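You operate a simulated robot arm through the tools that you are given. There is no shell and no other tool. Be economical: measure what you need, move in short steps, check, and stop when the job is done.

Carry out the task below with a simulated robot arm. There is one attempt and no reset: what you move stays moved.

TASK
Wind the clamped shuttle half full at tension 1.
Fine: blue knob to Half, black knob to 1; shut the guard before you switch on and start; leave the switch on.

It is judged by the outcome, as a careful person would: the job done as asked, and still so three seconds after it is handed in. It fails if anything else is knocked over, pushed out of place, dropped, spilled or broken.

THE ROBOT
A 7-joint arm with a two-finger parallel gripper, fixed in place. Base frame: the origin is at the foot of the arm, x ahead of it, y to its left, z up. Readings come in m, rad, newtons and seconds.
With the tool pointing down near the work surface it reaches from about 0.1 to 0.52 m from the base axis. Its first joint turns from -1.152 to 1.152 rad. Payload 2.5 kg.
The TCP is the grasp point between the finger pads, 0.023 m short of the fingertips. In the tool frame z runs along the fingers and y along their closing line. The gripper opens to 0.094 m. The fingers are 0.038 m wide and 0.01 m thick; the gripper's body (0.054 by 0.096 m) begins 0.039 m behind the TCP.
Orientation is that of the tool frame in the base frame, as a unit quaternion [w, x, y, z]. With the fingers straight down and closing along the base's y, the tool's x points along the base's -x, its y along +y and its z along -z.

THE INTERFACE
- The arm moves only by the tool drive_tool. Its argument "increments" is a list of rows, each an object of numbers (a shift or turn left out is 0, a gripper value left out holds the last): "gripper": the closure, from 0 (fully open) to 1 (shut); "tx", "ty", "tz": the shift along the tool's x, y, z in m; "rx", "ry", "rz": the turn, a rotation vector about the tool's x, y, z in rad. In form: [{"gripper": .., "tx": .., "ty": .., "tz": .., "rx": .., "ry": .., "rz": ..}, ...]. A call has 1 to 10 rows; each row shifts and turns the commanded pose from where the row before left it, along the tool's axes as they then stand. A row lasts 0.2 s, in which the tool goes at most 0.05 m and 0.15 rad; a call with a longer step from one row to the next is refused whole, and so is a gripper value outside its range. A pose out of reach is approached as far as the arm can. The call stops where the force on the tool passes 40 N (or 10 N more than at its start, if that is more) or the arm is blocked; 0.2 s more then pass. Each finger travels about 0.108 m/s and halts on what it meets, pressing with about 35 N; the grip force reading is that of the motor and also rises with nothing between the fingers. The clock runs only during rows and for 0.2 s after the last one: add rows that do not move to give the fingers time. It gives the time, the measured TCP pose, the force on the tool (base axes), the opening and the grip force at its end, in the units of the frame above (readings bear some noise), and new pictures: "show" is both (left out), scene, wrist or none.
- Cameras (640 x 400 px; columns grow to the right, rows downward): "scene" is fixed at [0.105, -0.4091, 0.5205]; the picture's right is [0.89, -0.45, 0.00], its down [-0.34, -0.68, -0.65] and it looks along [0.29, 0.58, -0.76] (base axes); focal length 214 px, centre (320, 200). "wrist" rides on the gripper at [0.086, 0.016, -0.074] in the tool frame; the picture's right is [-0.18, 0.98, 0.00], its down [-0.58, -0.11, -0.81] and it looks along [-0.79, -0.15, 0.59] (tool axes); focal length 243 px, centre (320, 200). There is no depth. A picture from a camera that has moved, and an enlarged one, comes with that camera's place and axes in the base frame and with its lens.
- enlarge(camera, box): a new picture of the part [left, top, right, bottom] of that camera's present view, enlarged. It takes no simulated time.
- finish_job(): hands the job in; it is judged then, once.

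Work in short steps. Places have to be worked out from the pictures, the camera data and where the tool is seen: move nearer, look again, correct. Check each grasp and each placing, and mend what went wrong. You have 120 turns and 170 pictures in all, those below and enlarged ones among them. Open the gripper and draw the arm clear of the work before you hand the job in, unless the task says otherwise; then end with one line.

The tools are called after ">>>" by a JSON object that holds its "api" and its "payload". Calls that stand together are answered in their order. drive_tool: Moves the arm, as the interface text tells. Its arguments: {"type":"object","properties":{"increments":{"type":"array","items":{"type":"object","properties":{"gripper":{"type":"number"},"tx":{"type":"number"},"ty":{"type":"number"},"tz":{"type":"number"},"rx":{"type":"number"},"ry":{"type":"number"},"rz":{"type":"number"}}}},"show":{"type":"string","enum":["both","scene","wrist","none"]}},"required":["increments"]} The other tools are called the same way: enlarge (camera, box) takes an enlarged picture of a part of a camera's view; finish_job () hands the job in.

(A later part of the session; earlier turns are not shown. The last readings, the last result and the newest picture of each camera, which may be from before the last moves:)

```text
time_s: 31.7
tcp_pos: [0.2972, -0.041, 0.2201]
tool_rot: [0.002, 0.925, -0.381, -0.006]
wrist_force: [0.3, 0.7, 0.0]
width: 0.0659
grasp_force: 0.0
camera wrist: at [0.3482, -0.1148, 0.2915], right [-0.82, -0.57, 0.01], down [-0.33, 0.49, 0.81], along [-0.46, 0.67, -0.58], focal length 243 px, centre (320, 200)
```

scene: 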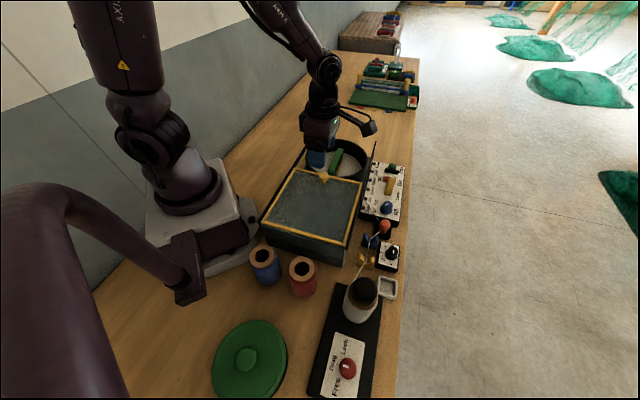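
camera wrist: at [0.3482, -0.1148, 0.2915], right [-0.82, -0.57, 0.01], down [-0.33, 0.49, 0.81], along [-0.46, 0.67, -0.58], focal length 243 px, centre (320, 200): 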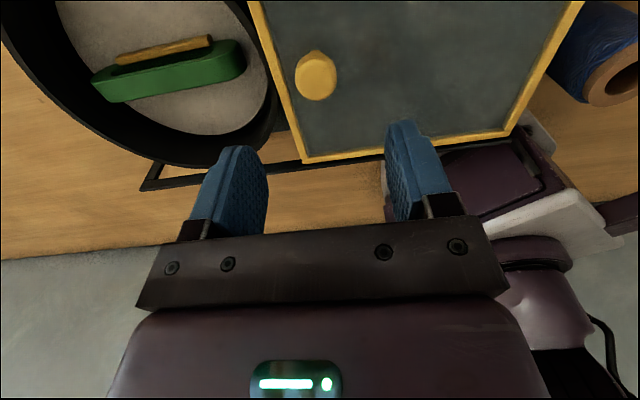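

Knob confirmed at ≈(0.302,-0.044). Descend over it.

>>> {"api": "drive_tool", "payload": {"increments": [{"tx": 0.005, "tz": 0.03}, {"tz": 0.03}, {"tz": 0.015}, {}]}}

>>> {"api": "enlarge", "payload": {"camera": "scene", "box": [260, 110, 400, 210]}}

```text
time_s: 32.7
tcp_pos: [0.2993, -0.0468, 0.1438]
tool_rot: [0.001, 0.925, -0.381, -0.006]
wrist_force: [-0.2, -0.2, -0.3]
width: 0.0659
grasp_force: 0.1
camera wrist: at [0.3489, -0.1196, 0.2151], right [-0.82, -0.57, 0.01], down [-0.33, 0.48, 0.81], along [-0.46, 0.67, -0.58], focal length 243 px, centre (320, 200)
```

scene: 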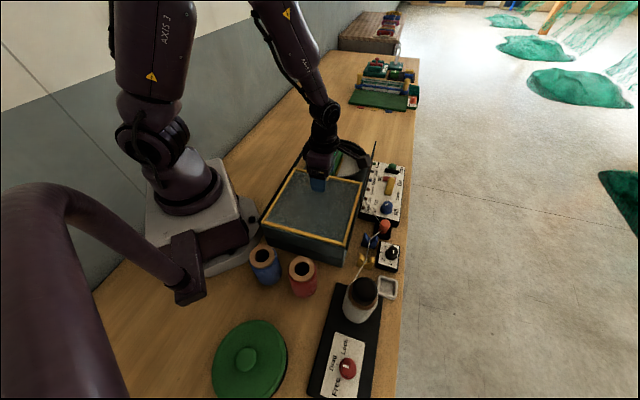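
wrist: 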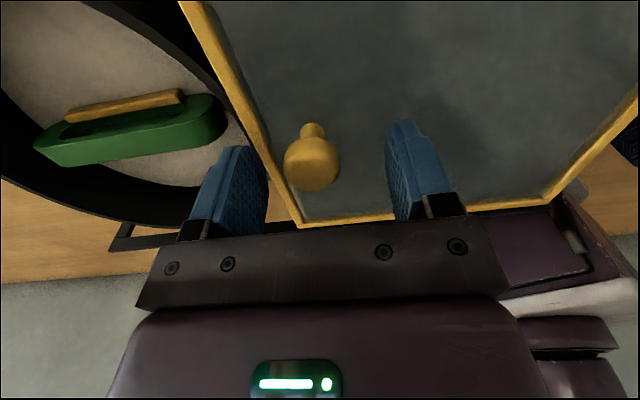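

```text
4.00 times, centred on (330, 160) of scene
camera zoom: at [0.105, -0.4091, 0.5205], right [0.89, -0.45, 0.0], down [-0.34, -0.68, -0.65], along [0.29, 0.58, -0.76], focal length 858 px, centre (280, 360)
```

zoom: 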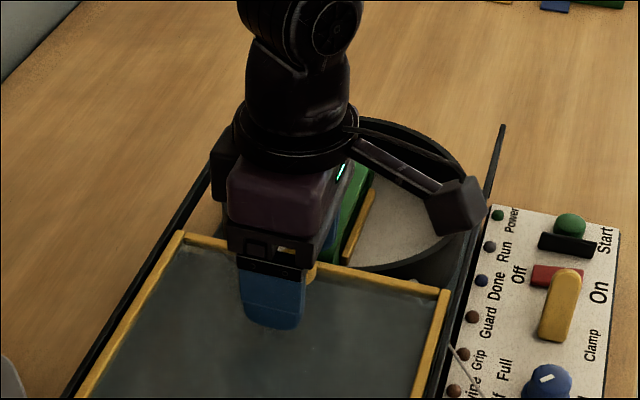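

Knob between the fingers; lower slightly and close.

>>> {"api": "drive_tool", "payload": {"increments": [{"tx": -0.004, "tz": 0.008}, {}, {"gripper": 0.5}, {"gripper": 0.65}, {"gripper": 0.75}, {}], "show": "wrist"}}

```text
time_s: 34.1
tcp_pos: [0.2967, -0.0429, 0.1344]
tool_rot: [0.0, 0.925, -0.38, -0.005]
wrist_force: [9.3, 15.5, 1.8]
width: 0.0315
grasp_force: 8.6
camera wrist: at [0.3477, -0.1159, 0.2082], right [-0.82, -0.57, 0.0], down [-0.33, 0.48, 0.81], along [-0.46, 0.66, -0.59], focal length 243 px, centre (320, 200)
```

wrist: 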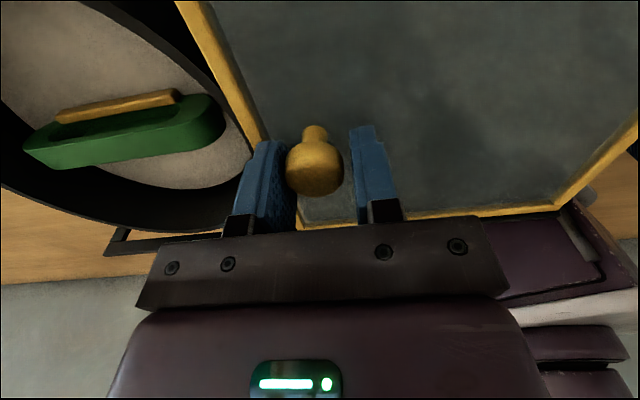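

The e+ side finger touches; shifting forward so the rear finger pushes. I slide in +e gradually, checking forces.

>>> {"api": "drive_tool", "payload": {"increments": [{"ty": -0.006, "gripper": 0.8}, {"ty": -0.01}, {"ty": -0.015}, {"ty": -0.015}, {}]}}

```text
time_s: 35.3
tcp_pos: [0.3302, -0.0113, 0.1367]
tool_rot: [0.002, 0.924, -0.382, -0.008]
wrist_force: [-2.1, 1.6, -16.1]
width: 0.0271
grasp_force: 44.0
camera wrist: at [0.3803, -0.0838, 0.2079], right [-0.82, -0.57, 0.01], down [-0.32, 0.49, 0.81], along [-0.47, 0.67, -0.58], focal length 243 px, centre (320, 200)
```

scene: 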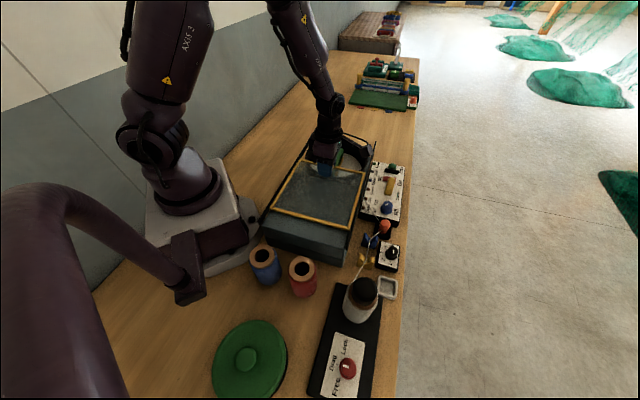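
wrist: 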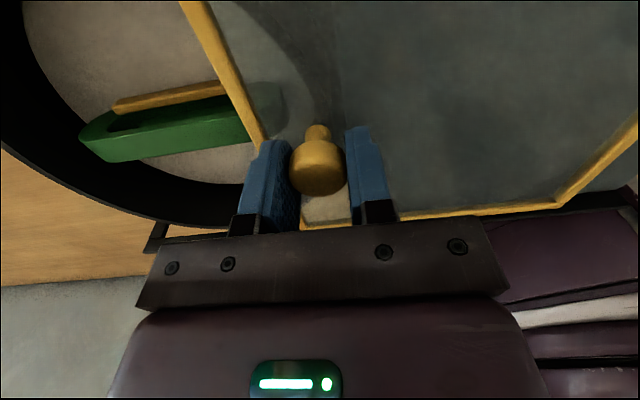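

The guard slides well. Continue toward the closed end.

>>> {"api": "drive_tool", "payload": {"increments": [{"ty": -0.02}, {"ty": -0.02}, {"ty": -0.02}, {"ty": -0.02}, {"ty": -0.02}, {}]}}

```text
time_s: 36.7
tcp_pos: [0.4019, 0.0605, 0.1361]
tool_rot: [0.0, 0.924, -0.383, -0.004]
wrist_force: [2.5, -2.6, 1.9]
width: 0.0269
grasp_force: 44.6
camera wrist: at [0.4514, -0.012, 0.2086], right [-0.82, -0.57, 0.01], down [-0.33, 0.49, 0.81], along [-0.46, 0.67, -0.59], focal length 243 px, centre (320, 200)
```

scene: 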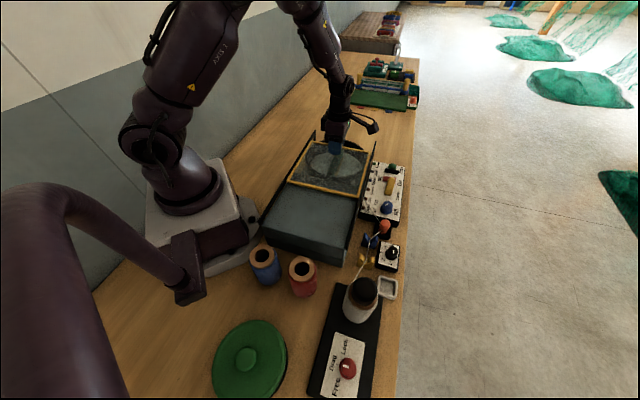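
wrist: 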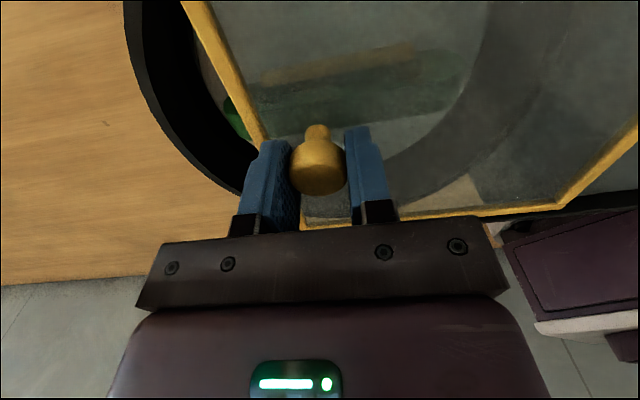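

Still ~4–5 cm to go. Continue in small steps until it stops.

>>> {"api": "drive_tool", "payload": {"increments": [{"ty": -0.015}, {"ty": -0.015}, {"ty": -0.01}, {"ty": -0.01}, {"ty": -0.01}, {"ty": -0.01}, {}]}}

>>> {"api": "enlarge", "payload": {"camera": "scene", "box": [260, 110, 420, 220]}}

```text
time_s: 37.9
tcp_pos: [0.4409, 0.1012, 0.1347]
tool_rot: [0.008, 0.924, -0.382, -0.01]
wrist_force: [-4.8, -3.0, 5.9]
width: 0.0269
grasp_force: 44.9
stopped in row 6: the force on the tool passed its limit (the readings are from after the stop); the commanded pose is now the measured one
camera wrist: at [0.4919, 0.0279, 0.2075], right [-0.82, -0.56, 0.03], down [-0.31, 0.5, 0.81], along [-0.47, 0.66, -0.59], focal length 243 px, centre (320, 200)
```

scene: 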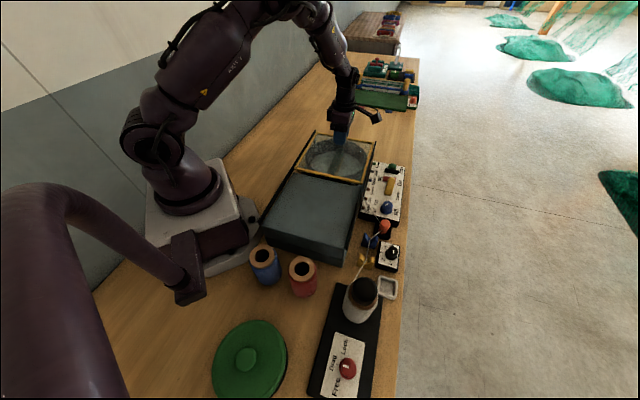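
wrist: 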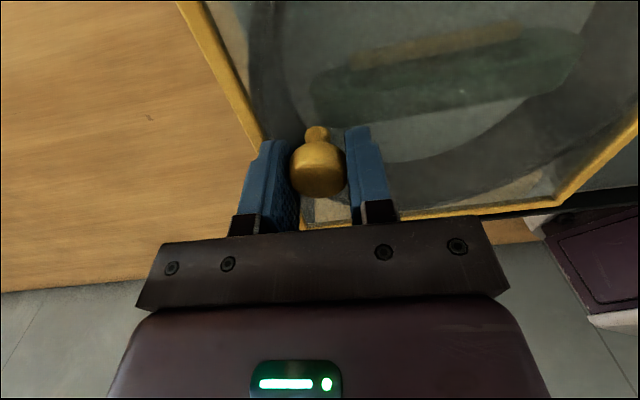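

```text
3.64 times, centred on (340, 165) of scene
camera zoom: at [0.105, -0.4091, 0.5205], right [0.89, -0.45, 0.0], down [-0.34, -0.68, -0.65], along [0.29, 0.58, -0.76], focal length 780 px, centre (247, 327)
```

zoom: 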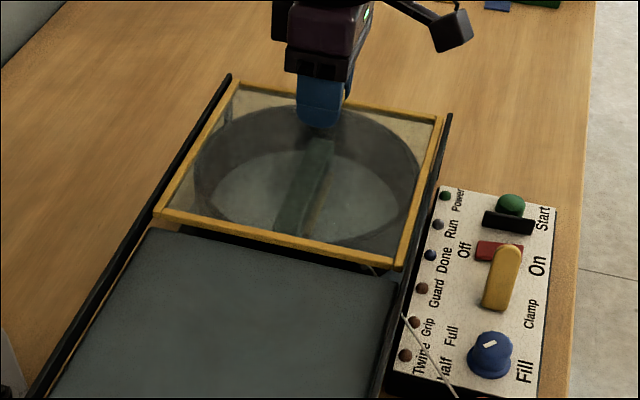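

The guard hit its end stop with the bowl fully covered. Release and lift away.

>>> {"api": "drive_tool", "payload": {"increments": [{"gripper": 0.6}, {"gripper": 0.5}, {}, {"tz": -0.03}, {"tz": -0.04}, {"tz": -0.04}, {}], "show": "scene"}}

>>> {"api": "enlarge", "payload": {"camera": "scene", "box": [260, 110, 420, 220]}}

```text
time_s: 39.5
tcp_pos: [0.4435, 0.1034, 0.2452]
tool_rot: [0.008, 0.924, -0.382, -0.009]
wrist_force: [-0.1, -0.2, -0.3]
width: 0.0468
grasp_force: 0.0
```

scene: 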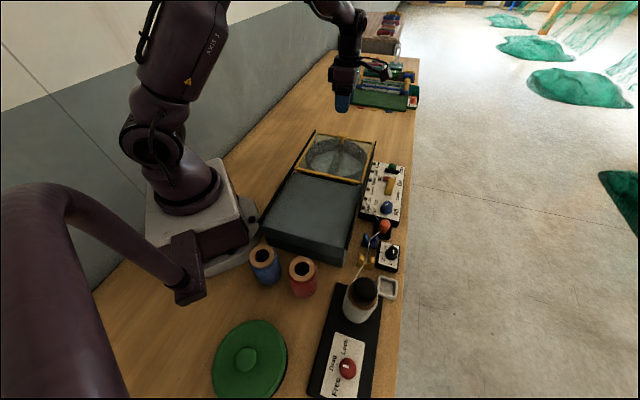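

```text
3.64 times, centred on (340, 165) of scene
camera zoom: at [0.105, -0.4091, 0.5205], right [0.89, -0.45, 0.0], down [-0.34, -0.68, -0.65], along [0.29, 0.58, -0.76], focal length 780 px, centre (247, 327)
```

zoom: 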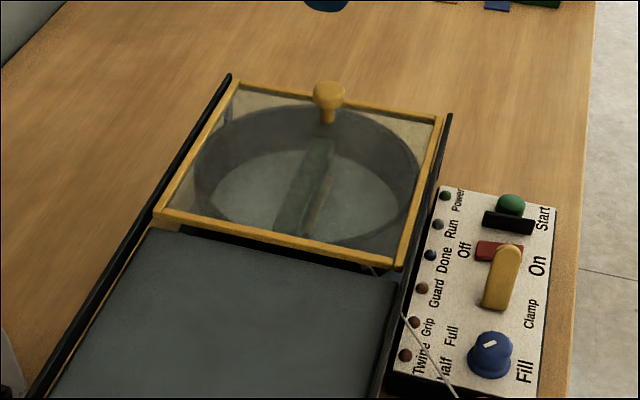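

Guard shut. Now look at the switch and start button from close by.

>>> {"api": "drive_tool", "payload": {"increments": [{"tx": 0.0335, "ty": 0.0134}, {"tx": 0.0335, "ty": 0.0134}, {"tx": 0.0335, "ty": 0.0134}, {"tx": 0.0335, "ty": 0.0134, "gripper": 1.0}, {}, {}], "show": "wrist"}}

>>> {"api": "enlarge", "payload": {"camera": "wrist", "box": [200, 0, 400, 130]}}

```text
time_s: 40.9
tcp_pos: [0.4993, -0.0294, 0.244]
tool_rot: [0.008, 0.924, -0.383, -0.01]
wrist_force: [-0.5, 0.0, -0.4]
width: 0.0
grasp_force: 35.1
camera wrist: at [0.5502, -0.1027, 0.316], right [-0.82, -0.56, 0.03], down [-0.31, 0.49, 0.81], along [-0.47, 0.66, -0.59], focal length 243 px, centre (320, 200)
```

wrist: 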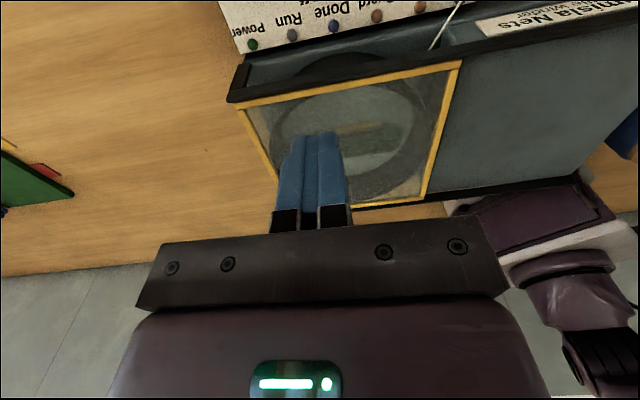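

```text
3.08 times, centred on (300, 65) of wrist
camera zoom: at [0.5502, -0.1027, 0.316], right [-0.82, -0.56, 0.03], down [-0.31, 0.49, 0.81], along [-0.47, 0.66, -0.59], focal length 746 px, centre (382, 615)
```

zoom: 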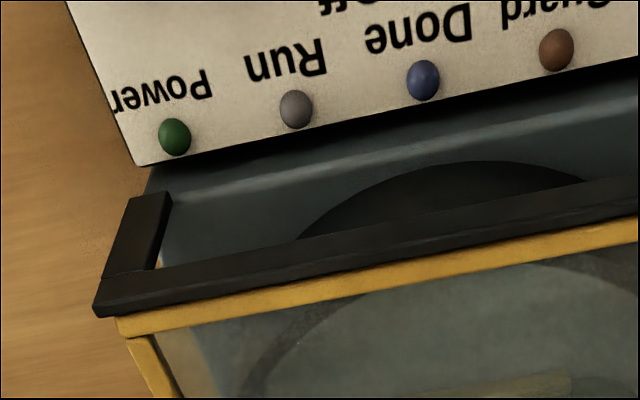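

Tilt and move outward to see the panel controls.

>>> {"api": "drive_tool", "payload": {"increments": [{"tx": 0.025, "ry": 0.15}, {"tx": 0.025, "ry": 0.15}, {"ry": 0.15}, {"ry": 0.1}, {}], "show": "wrist"}}

>>> {"api": "enlarge", "payload": {"camera": "wrist", "box": [220, 20, 440, 160]}}

```text
time_s: 42.1
tcp_pos: [0.5348, -0.066, 0.2477]
tool_rot: [0.112, 0.892, -0.366, 0.242]
wrist_force: [0.8, -0.4, 0.3]
width: 0.0
grasp_force: 35.2
camera wrist: at [0.5508, -0.101, 0.3549], right [-0.81, -0.58, -0.07], down [-0.56, 0.73, 0.39], along [-0.18, 0.36, -0.92], focal length 243 px, centre (320, 200)
```

wrist: 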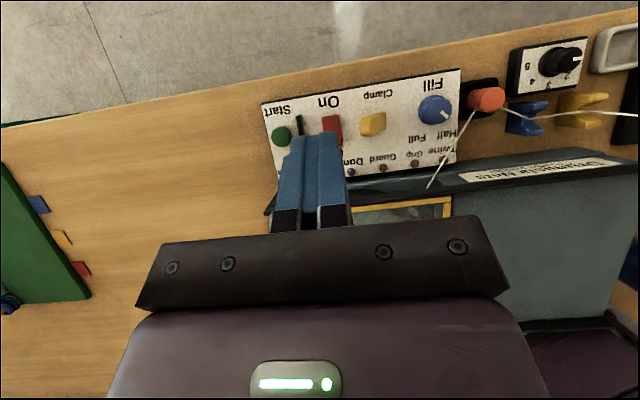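

```text
2.86 times, centred on (330, 90) of wrist
camera zoom: at [0.5508, -0.101, 0.3549], right [-0.81, -0.58, -0.07], down [-0.56, 0.73, 0.39], along [-0.18, 0.36, -0.92], focal length 693 px, centre (291, 514)
```

zoom: 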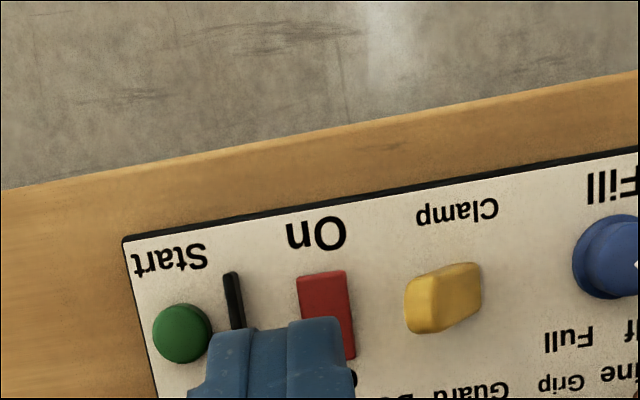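

Red rocker spans ≈(0.518,-0.052) [Off] to (0.542,-0.077) [On]; Start at ≈(0.580,-0.018) with a fence between. I untilt and rotate the closed fingers so their thin dimension lies along the rocker.

>>> {"api": "drive_tool", "payload": {"increments": [{"ry": -0.14}, {"ry": -0.14}, {"ry": -0.14}, {"ry": -0.13}, {"rz": 0.145}, {"rz": 0.145}, {"rz": 0.145}, {"rz": 0.145}, {"rz": 0.145}], "show": "none"}}

>>> {"api": "drive_tool", "payload": {"increments": [{"rz": 0.145}, {"rz": 0.145}, {"rz": 0.145}, {"rz": 0.145}, {"rz": 0.145}, {"rz": 0.12}, {"tz": 0.04}, {"tz": 0.04}, {}]}}

```text
time_s: 44.1
tcp_pos: [0.5367, -0.0667, 0.247]
tool_rot: [0.012, 0.727, -0.686, -0.006]
wrist_force: [0.5, -0.9, -0.8]
width: 0.0002
grasp_force: 34.5
```

```text
time_s: 46.1
tcp_pos: [0.5308, -0.0671, 0.1673]
tool_rot: [-0.013, -0.382, 0.924, 0.001]
wrist_force: [0.5, -0.8, 0.9]
width: 0.0
grasp_force: 35.3
camera wrist: at [0.4608, -0.1166, 0.2429], right [-0.56, 0.83, 0.01], down [0.51, 0.34, 0.79], along [0.65, 0.45, -0.61], focal length 243 px, centre (320, 200)
```

scene: 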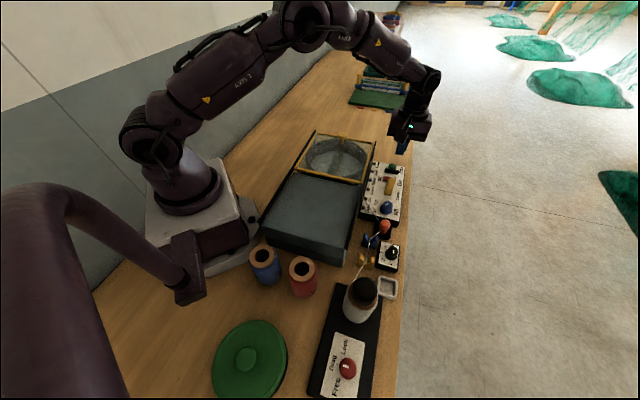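
wrist: 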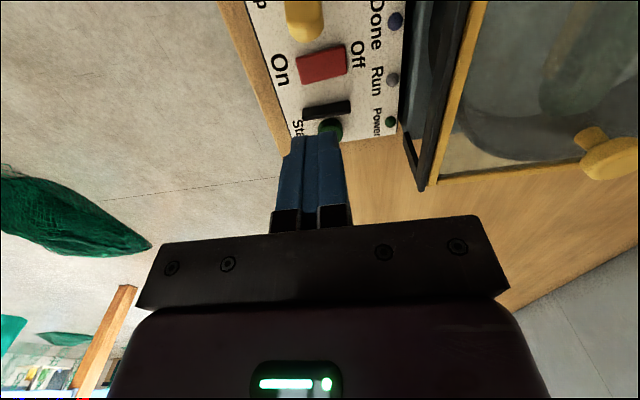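

>>> {"api": "enlarge", "payload": {"camera": "wrist", "box": [240, 0, 420, 140]}}

```text
2.86 times, centred on (330, 70) of wrist
camera zoom: at [0.4608, -0.1166, 0.2429], right [-0.56, 0.83, 0.01], down [0.51, 0.34, 0.79], along [0.65, 0.45, -0.61], focal length 693 px, centre (291, 571)
```

zoom: 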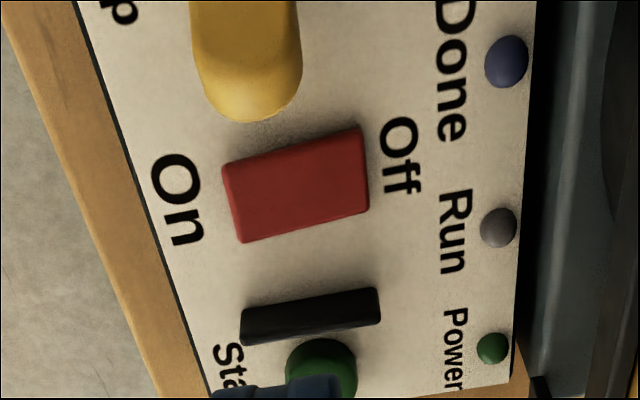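

Rocker geometry confirmed. Move above its On end and descend to just above.

>>> {"api": "drive_tool", "payload": {"increments": [{"tx": -0.007, "ty": -0.011}, {"tz": 0.03}, {"tz": 0.03}, {"tz": 0.025}, {}]}}

>>> {"api": "enlarge", "payload": {"camera": "wrist", "box": [230, 40, 430, 180]}}

>>> {"api": "enlarge", "payload": {"camera": "scene", "box": [350, 140, 430, 200]}}

```text
time_s: 47.3
tcp_pos: [0.5433, -0.0694, 0.0819]
tool_rot: [-0.013, -0.383, 0.924, 0.0]
wrist_force: [-0.4, 0.7, -0.3]
width: 0.0001
grasp_force: 35.6
camera wrist: at [0.4719, -0.1196, 0.1576], right [-0.56, 0.83, 0.01], down [0.51, 0.34, 0.79], along [0.65, 0.45, -0.61], focal length 243 px, centre (320, 200)
```

scene: 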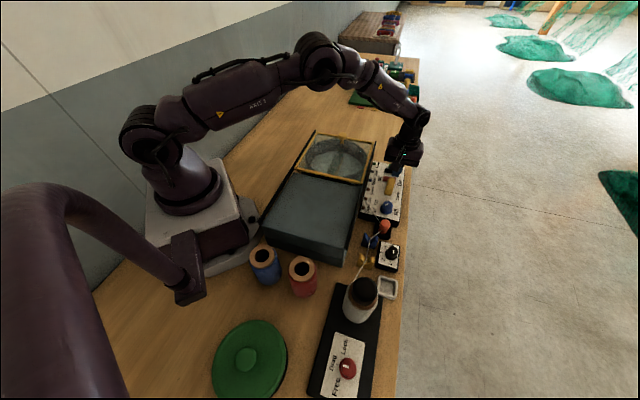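
wrist: 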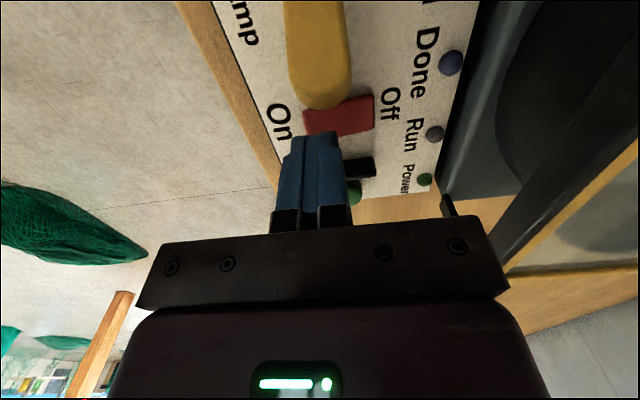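

```text
2.86 times, centred on (330, 110) of wrist
camera zoom: at [0.4719, -0.1196, 0.1576], right [-0.56, 0.83, 0.01], down [0.51, 0.34, 0.79], along [0.65, 0.45, -0.61], focal length 693 px, centre (291, 457)
```

zoom: 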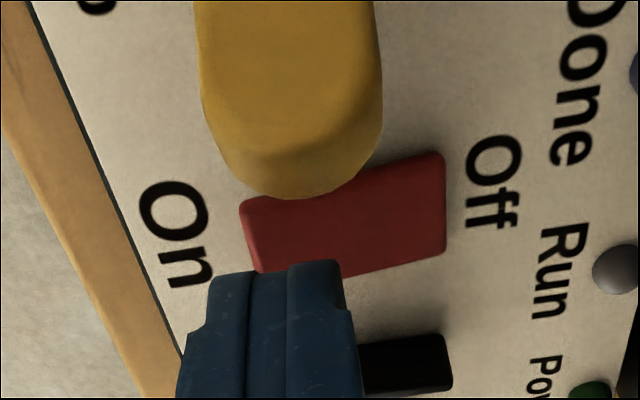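

```text
6.67 times, centred on (390, 170) of scene
camera zoom: at [0.105, -0.4091, 0.5205], right [0.89, -0.45, 0.0], down [-0.34, -0.68, -0.65], along [0.29, 0.58, -0.76], focal length 1430 px, centre (-147, 400)
```

zoom: 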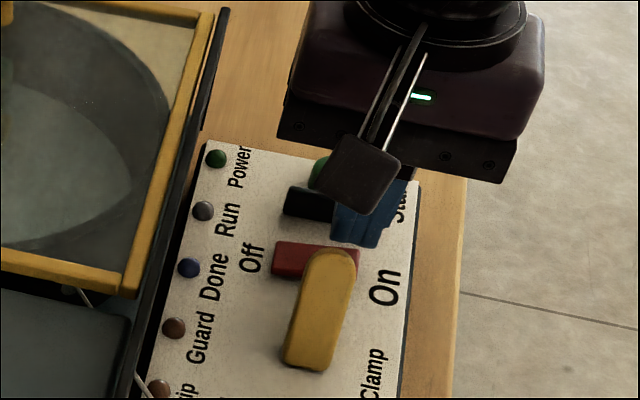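

Fingertips hover over the On end, clear of clamp lever and fence. Press down in small steps.

>>> {"api": "drive_tool", "payload": {"increments": [{"tz": 0.01}, {"tz": 0.006}, {"tz": 0.004}, {"tz": 0.004}, {"tz": 0.004}, {}]}}

>>> {"api": "enlarge", "payload": {"camera": "scene", "box": [350, 140, 430, 200]}}

```text
time_s: 48.4
tcp_pos: [0.5436, -0.0716, 0.0631]
tool_rot: [-0.014, -0.383, 0.923, 0.001]
wrist_force: [-3.2, 1.1, 4.2]
width: 0.0
grasp_force: 34.5
stopped in row 5: the force on the tool passed its limit (the readings are from after the stop); the commanded pose is now the measured one
camera wrist: at [0.4731, -0.1204, 0.1389], right [-0.57, 0.82, 0.01], down [0.51, 0.34, 0.79], along [0.65, 0.45, -0.61], focal length 243 px, centre (320, 200)
```

scene: 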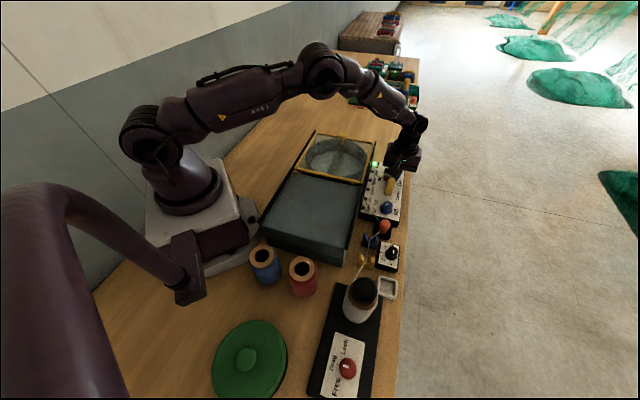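
wrist: 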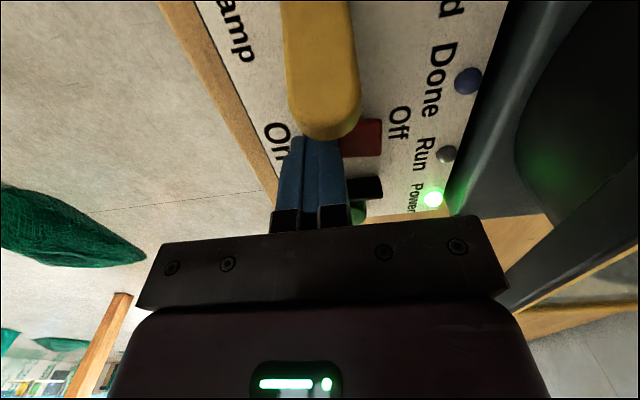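

```text
6.67 times, centred on (390, 170) of scene
camera zoom: at [0.105, -0.4091, 0.5205], right [0.89, -0.45, 0.0], down [-0.34, -0.68, -0.65], along [0.29, 0.58, -0.76], focal length 1430 px, centre (-147, 400)
```

zoom: 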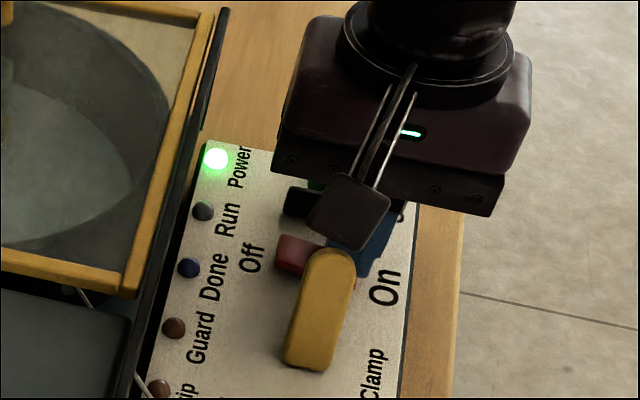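

Power lamp is on. Lift and look at the lamps and the Start button.

>>> {"api": "drive_tool", "payload": {"increments": [{"tz": -0.03}, {"tz": -0.04}, {"tx": -0.02, "tz": -0.02}, {}]}}

>>> {"api": "enlarge", "payload": {"camera": "wrist", "box": [240, 0, 440, 140]}}

>>> {"api": "enlarge", "payload": {"camera": "scene", "box": [350, 150, 430, 210]}}

```text
time_s: 49.4
tcp_pos: [0.5587, -0.0546, 0.1527]
tool_rot: [-0.014, -0.384, 0.923, 0.002]
wrist_force: [-0.2, 0.2, -1.0]
width: 0.0
grasp_force: 35.0
camera wrist: at [0.4879, -0.1043, 0.227], right [-0.57, 0.82, 0.01], down [0.51, 0.34, 0.79], along [0.65, 0.45, -0.61], focal length 243 px, centre (320, 200)
```

scene: 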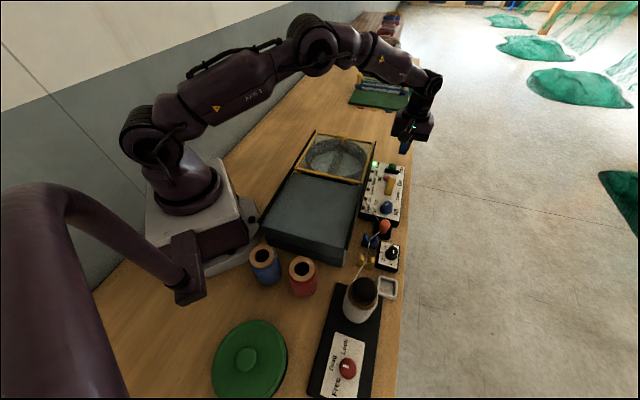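
wrist: 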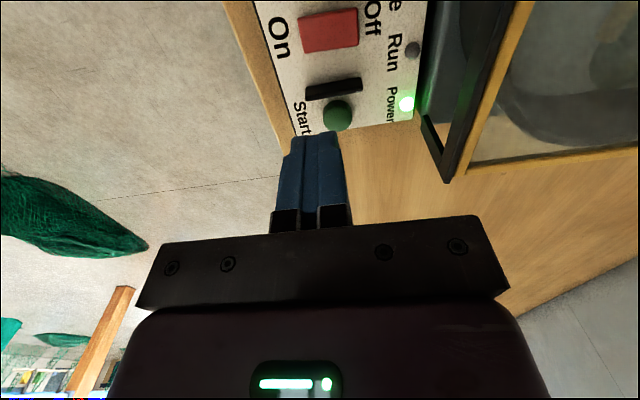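

```text
2.86 times, centred on (340, 70) of wrist
camera zoom: at [0.4879, -0.1043, 0.227], right [-0.57, 0.82, 0.01], down [0.51, 0.34, 0.79], along [0.65, 0.45, -0.61], focal length 693 px, centre (263, 571)
```

zoom: 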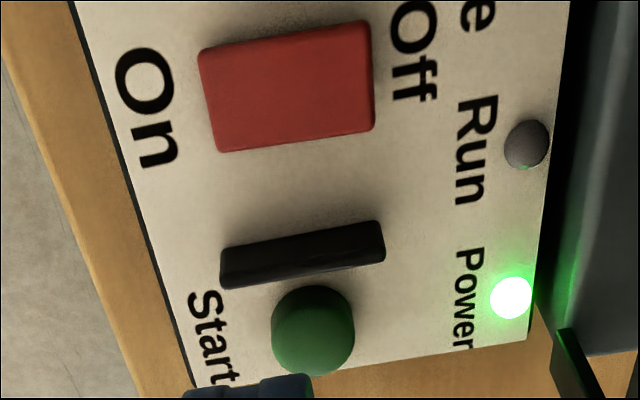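

```text
6.67 times, centred on (390, 180) of scene
camera zoom: at [0.105, -0.4091, 0.5205], right [0.89, -0.45, 0.0], down [-0.34, -0.68, -0.65], along [0.29, 0.58, -0.76], focal length 1430 px, centre (-147, 333)
```

zoom: 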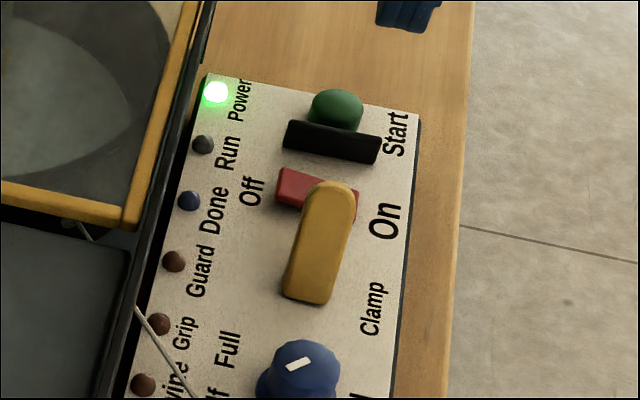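

Rocker is on; Start button ≈(0.579,-0.022). Move above it, offset away from the fence, and descend.

>>> {"api": "drive_tool", "payload": {"increments": [{"tx": -0.022, "ty": 0.0045}, {"tx": -0.022, "ty": 0.0045}, {"tz": 0.03}, {"tz": 0.03}, {}]}}

>>> {"api": "enlarge", "payload": {"camera": "scene", "box": [350, 130, 430, 190]}}

>>> {"api": "enlarge", "payload": {"camera": "wrist", "box": [240, 60, 440, 200]}}

```text
time_s: 50.6
tcp_pos: [0.5847, -0.0181, 0.0905]
tool_rot: [-0.013, -0.383, 0.924, 0.002]
wrist_force: [-0.8, -0.2, 1.4]
width: 0.0
grasp_force: 34.8
camera wrist: at [0.5129, -0.068, 0.1667], right [-0.57, 0.82, 0.01], down [0.51, 0.34, 0.79], along [0.65, 0.45, -0.61], focal length 243 px, centre (320, 200)
```

scene: 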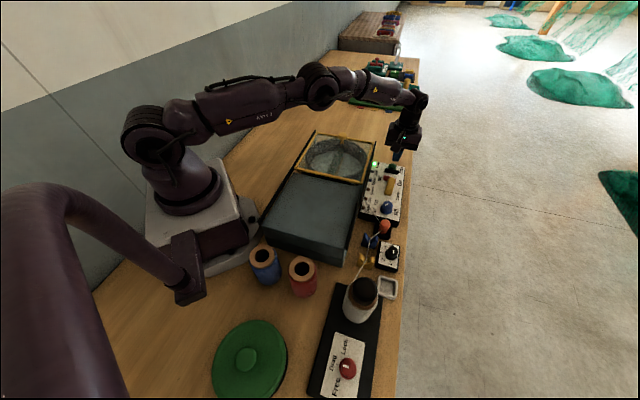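
wrist: 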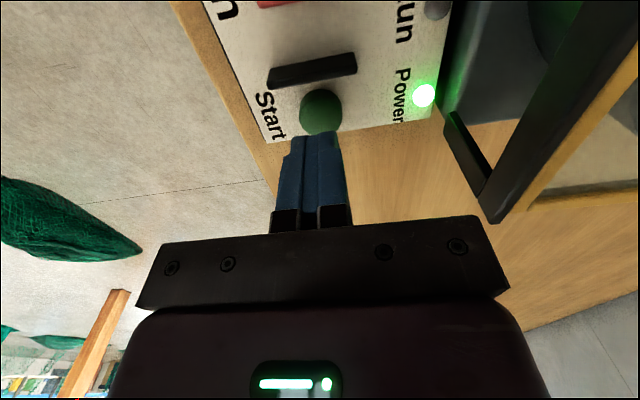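

```text
6.67 times, centred on (390, 160) of scene
camera zoom: at [0.105, -0.4091, 0.5205], right [0.89, -0.45, 0.0], down [-0.34, -0.68, -0.65], along [0.29, 0.58, -0.76], focal length 1430 px, centre (-147, 467)
```

zoom: 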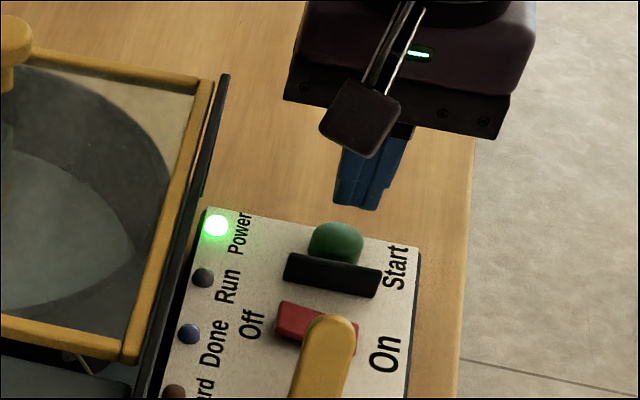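

```text
2.86 times, centred on (340, 130) of wrist
camera zoom: at [0.5129, -0.068, 0.1667], right [-0.57, 0.82, 0.01], down [0.51, 0.34, 0.79], along [0.65, 0.45, -0.61], focal length 693 px, centre (263, 400)
```

zoom: 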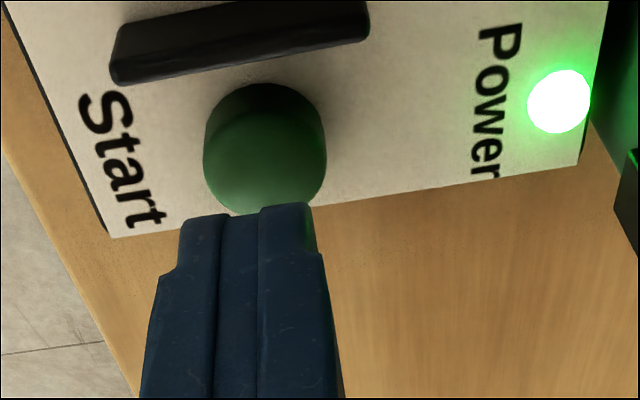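

Shift slightly back over the button and press in small steps.

>>> {"api": "drive_tool", "payload": {"increments": [{"tx": 0.006, "ty": 0.003}, {"tz": 0.012}, {"tz": 0.005}, {"tz": 0.004}, {"tz": 0.004}, {"tz": 0.004}, {"tz": 0.004}, {}]}}

>>> {"api": "enlarge", "payload": {"camera": "scene", "box": [350, 130, 430, 190]}}

```text
time_s: 51.8
tcp_pos: [0.5763, -0.0208, 0.0723]
tool_rot: [-0.014, -0.382, 0.924, 0.002]
wrist_force: [-1.9, 0.2, 2.6]
width: 0.0
grasp_force: 35.3
stopped in row 5: the force on the tool passed its limit (the readings are from after the stop); the commanded pose is now the measured one
camera wrist: at [0.5057, -0.0701, 0.147], right [-0.56, 0.83, 0.01], down [0.51, 0.34, 0.79], along [0.65, 0.45, -0.61], focal length 243 px, centre (320, 200)
```

scene: 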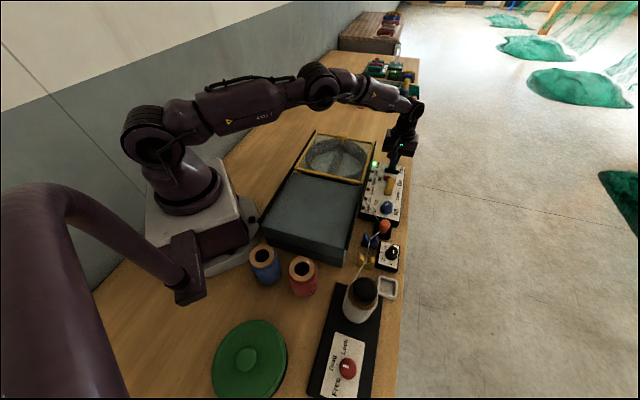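
wrist: 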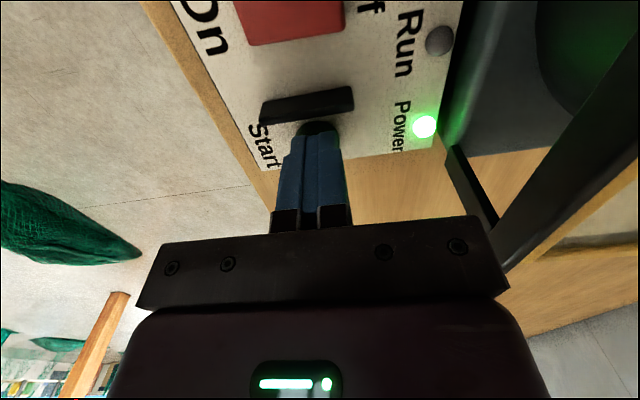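

```text
6.67 times, centred on (390, 160) of scene
camera zoom: at [0.105, -0.4091, 0.5205], right [0.89, -0.45, 0.0], down [-0.34, -0.68, -0.65], along [0.29, 0.58, -0.76], focal length 1430 px, centre (-147, 467)
```

zoom: 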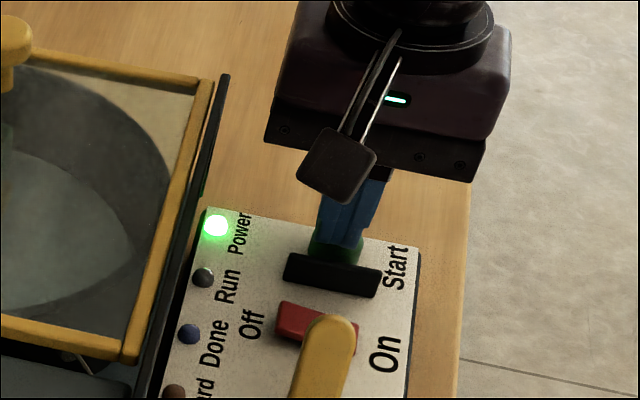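

Force spiked but Run is not lit; press again more gently from this contact.

>>> {"api": "drive_tool", "payload": {"increments": [{"tz": 0.002}, {"tz": 0.002}, {"tz": 0.002}, {"tz": 0.002}, {"tz": 0.002}, {}]}}

>>> {"api": "enlarge", "payload": {"camera": "scene", "box": [350, 130, 430, 190]}}

```text
time_s: 52.4
tcp_pos: [0.578, -0.0209, 0.073]
tool_rot: [-0.016, -0.382, 0.924, 0.001]
wrist_force: [1.4, -0.1, 0.4]
width: 0.0
grasp_force: 34.5
stopped in row 2: the force on the tool passed its limit (the readings are from after the stop); the commanded pose is now the measured one
camera wrist: at [0.5063, -0.0701, 0.1469], right [-0.56, 0.83, 0.01], down [0.51, 0.34, 0.79], along [0.65, 0.45, -0.61], focal length 243 px, centre (320, 200)
```

scene: 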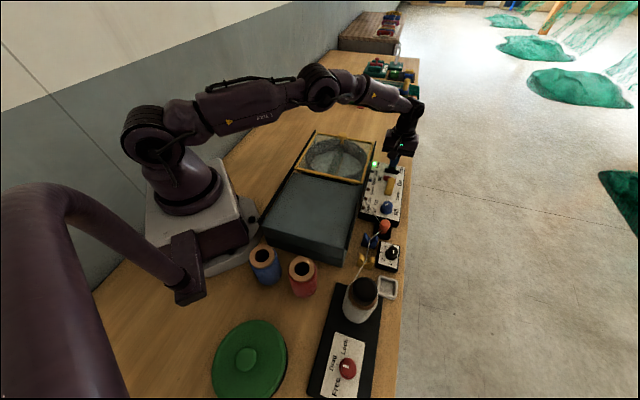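
wrist: 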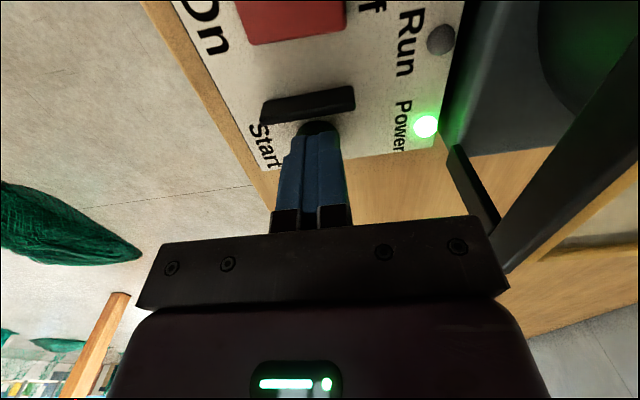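

```text
6.67 times, centred on (390, 160) of scene
camera zoom: at [0.105, -0.4091, 0.5205], right [0.89, -0.45, 0.0], down [-0.34, -0.68, -0.65], along [0.29, 0.58, -0.76], focal length 1430 px, centre (-147, 467)
```

zoom: 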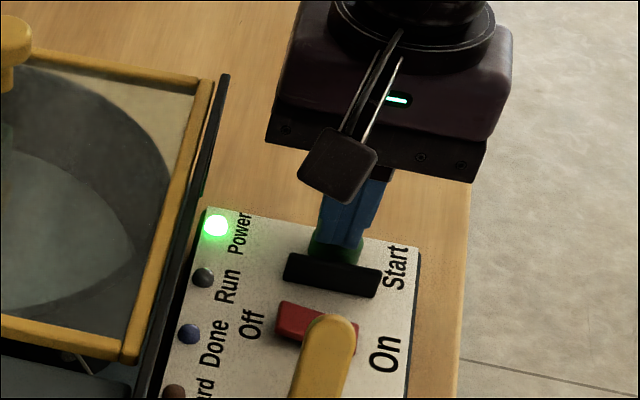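

The fingertip likely caught the fence edge (tips at 0.049). Lift, shift 9 mm away from the fence, and press again.

>>> {"api": "drive_tool", "payload": {"increments": [{"tz": -0.015}, {"tx": -0.01}, {"tz": 0.008}, {"tz": 0.005}, {"tz": 0.004}, {"tz": 0.003}, {"tz": 0.003}, {"tz": 0.003}, {}]}}

>>> {"api": "enlarge", "payload": {"camera": "scene", "box": [350, 130, 430, 190]}}

```text
time_s: 54.4
tcp_pos: [0.5826, -0.0133, 0.0604]
tool_rot: [-0.015, -0.382, 0.924, 0.001]
wrist_force: [-1.9, 1.0, 6.6]
width: 0.0
grasp_force: 34.5
camera wrist: at [0.5132, -0.063, 0.1365], right [-0.56, 0.83, 0.01], down [0.51, 0.34, 0.79], along [0.65, 0.45, -0.61], focal length 243 px, centre (320, 200)
```

scene: 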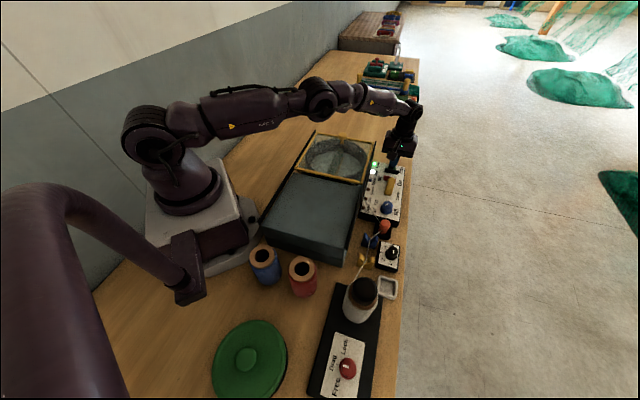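
wrist: 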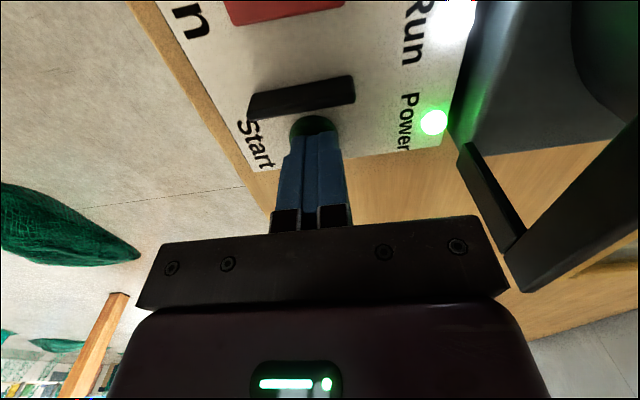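

```text
6.67 times, centred on (390, 160) of scene
camera zoom: at [0.105, -0.4091, 0.5205], right [0.89, -0.45, 0.0], down [-0.34, -0.68, -0.65], along [0.29, 0.58, -0.76], focal length 1430 px, centre (-147, 467)
```

zoom: 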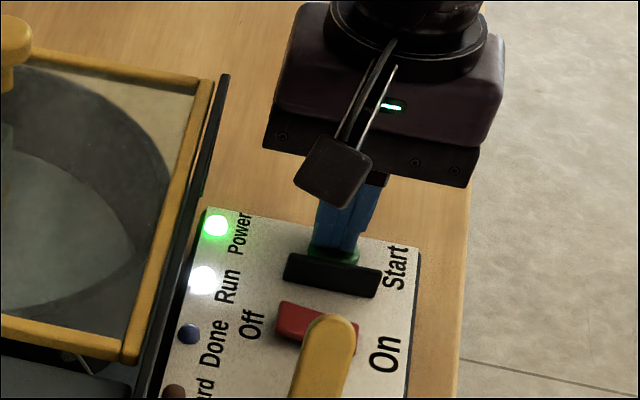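

The Run lamp is lit. I lift clear and wait for Done.

>>> {"api": "drive_tool", "payload": {"increments": [{"tz": -0.03}, {"tz": -0.04}, {"tz": -0.04}, {"tz": -0.04}, {"gripper": 0.5}, {}, {}, {}, {}, {}]}}

>>> {"api": "enlarge", "payload": {"camera": "scene", "box": [290, 120, 420, 230]}}

```text
time_s: 56.6
tcp_pos: [0.5895, -0.0132, 0.2091]
tool_rot: [-0.016, -0.383, 0.924, 0.001]
wrist_force: [0.2, 0.3, -0.4]
width: 0.0471
grasp_force: 0.1
camera wrist: at [0.5184, -0.0619, 0.284], right [-0.56, 0.83, 0.01], down [0.51, 0.34, 0.79], along [0.65, 0.45, -0.62], focal length 243 px, centre (320, 200)
```

scene: 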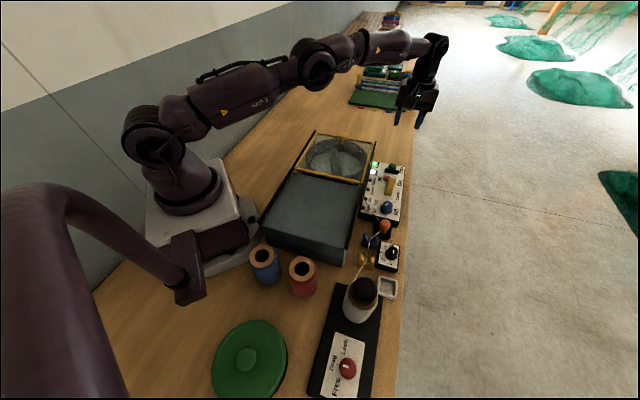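
wrist: 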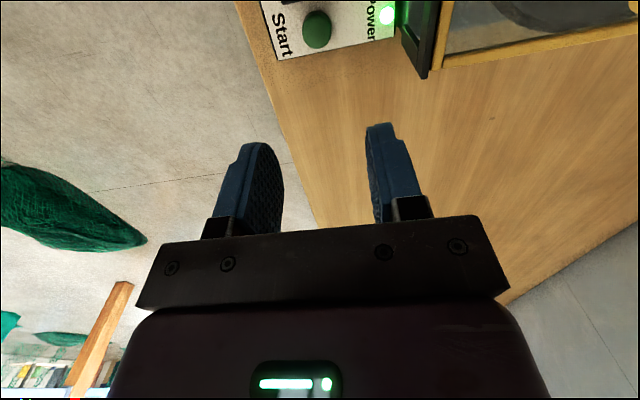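

```text
3.64 times, centred on (355, 175) of scene
camera zoom: at [0.105, -0.4091, 0.5205], right [0.89, -0.45, 0.0], down [-0.34, -0.68, -0.65], along [0.29, 0.58, -0.76], focal length 780 px, centre (193, 291)
```

zoom: 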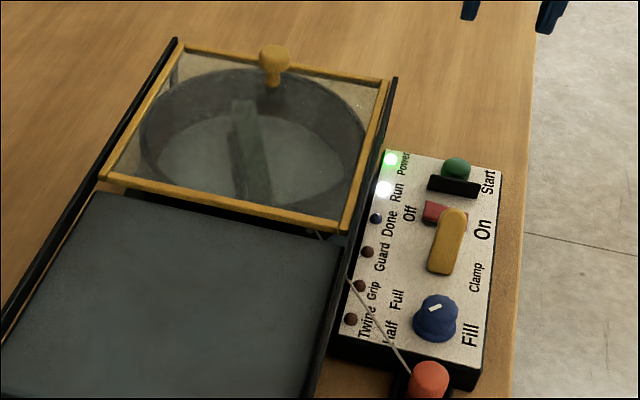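

Running, no fault lamps. Wait for Done.

>>> {"api": "drive_tool", "payload": {"increments": [{}, {}, {}, {}, {}, {}, {}, {}, {}, {}], "show": "none"}}

>>> {"api": "enlarge", "payload": {"camera": "scene", "box": [290, 120, 420, 230]}}

>>> {"api": "drive_tool", "payload": {"increments": [{}, {}, {}, {}, {}, {}, {}, {}, {}, {}], "show": "none"}}

>>> {"api": "enlarge", "payload": {"camera": "scene", "box": [290, 120, 420, 230]}}

```text
time_s: 58.8
tcp_pos: [0.5889, -0.0123, 0.2091]
tool_rot: [-0.015, -0.381, 0.924, 0.002]
wrist_force: [-0.6, 0.0, -1.0]
width: 0.0471
grasp_force: 0.1
```

```text
3.64 times, centred on (355, 175) of scene
camera zoom: at [0.105, -0.4091, 0.5205], right [0.89, -0.45, 0.0], down [-0.34, -0.68, -0.65], along [0.29, 0.58, -0.76], focal length 780 px, centre (193, 291)
```

zoom: 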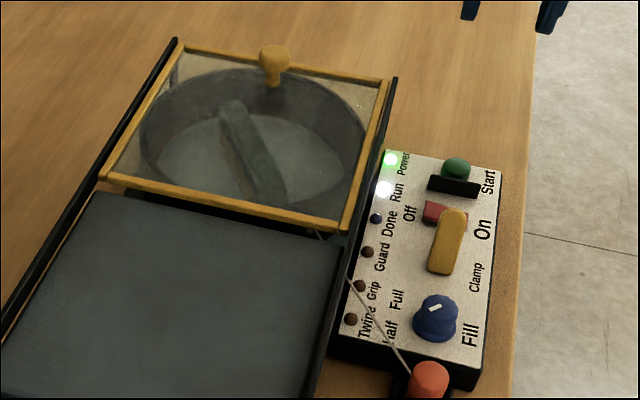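

```text
time_s: 61.0
tcp_pos: [0.5885, -0.0115, 0.2085]
tool_rot: [-0.016, -0.382, 0.924, 0.002]
wrist_force: [-0.2, 0.1, 0.3]
width: 0.0472
grasp_force: 0.0
```

```text
3.64 times, centred on (355, 175) of scene
camera zoom: at [0.105, -0.4091, 0.5205], right [0.89, -0.45, 0.0], down [-0.34, -0.68, -0.65], along [0.29, 0.58, -0.76], focal length 780 px, centre (193, 291)
```

zoom: 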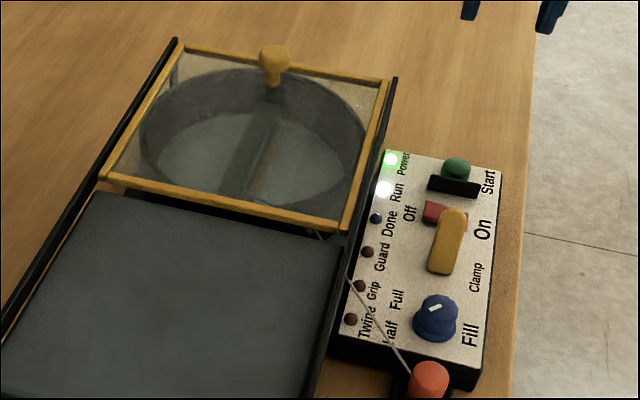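

The shuttle is rotating. Keep waiting, and check the black dial and spool too.

>>> {"api": "drive_tool", "payload": {"increments": [{}, {}, {}, {}, {}, {}, {}, {}, {}, {}], "show": "none"}}

>>> {"api": "drive_tool", "payload": {"increments": [{}, {}, {}, {}, {}, {}, {}, {}, {}, {}], "show": "none"}}

>>> {"api": "enlarge", "payload": {"camera": "scene", "box": [290, 120, 420, 230]}}

>>> {"api": "enlarge", "payload": {"camera": "scene", "box": [310, 210, 420, 310]}}

```text
time_s: 63.2
tcp_pos: [0.5883, -0.0121, 0.2086]
tool_rot: [-0.016, -0.382, 0.924, 0.002]
wrist_force: [0.2, -0.2, 1.1]
width: 0.0469
grasp_force: 0.1
```

```text
time_s: 65.4
tcp_pos: [0.5888, -0.0119, 0.2086]
tool_rot: [-0.016, -0.382, 0.924, 0.002]
wrist_force: [-0.1, 0.4, -0.6]
width: 0.0468
grasp_force: 0.1
```

```text
3.64 times, centred on (355, 175) of scene
camera zoom: at [0.105, -0.4091, 0.5205], right [0.89, -0.45, 0.0], down [-0.34, -0.68, -0.65], along [0.29, 0.58, -0.76], focal length 780 px, centre (193, 291)
```

zoom: 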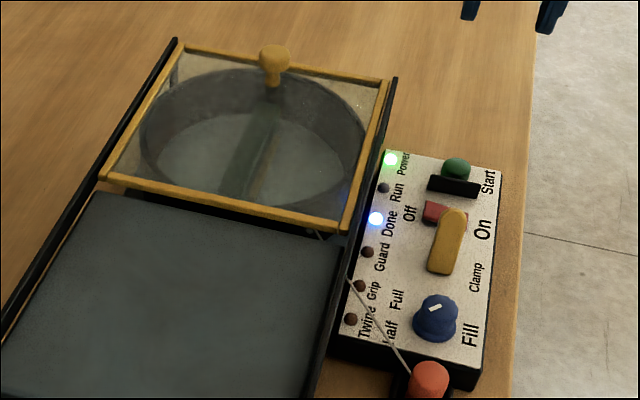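

```text
4.00 times, centred on (365, 260) of scene
camera zoom: at [0.105, -0.4091, 0.5205], right [0.89, -0.45, 0.0], down [-0.34, -0.68, -0.65], along [0.29, 0.58, -0.76], focal length 858 px, centre (140, -40)
```

zoom: 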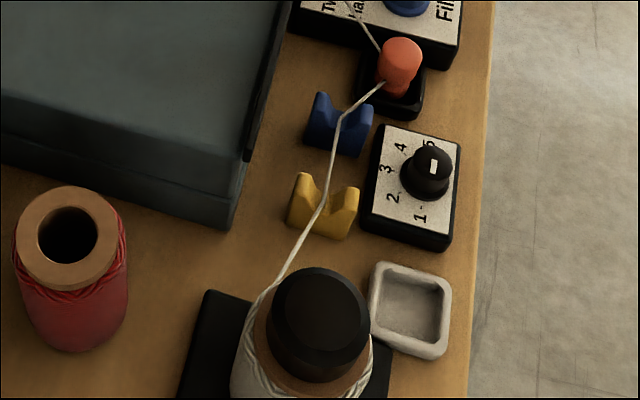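

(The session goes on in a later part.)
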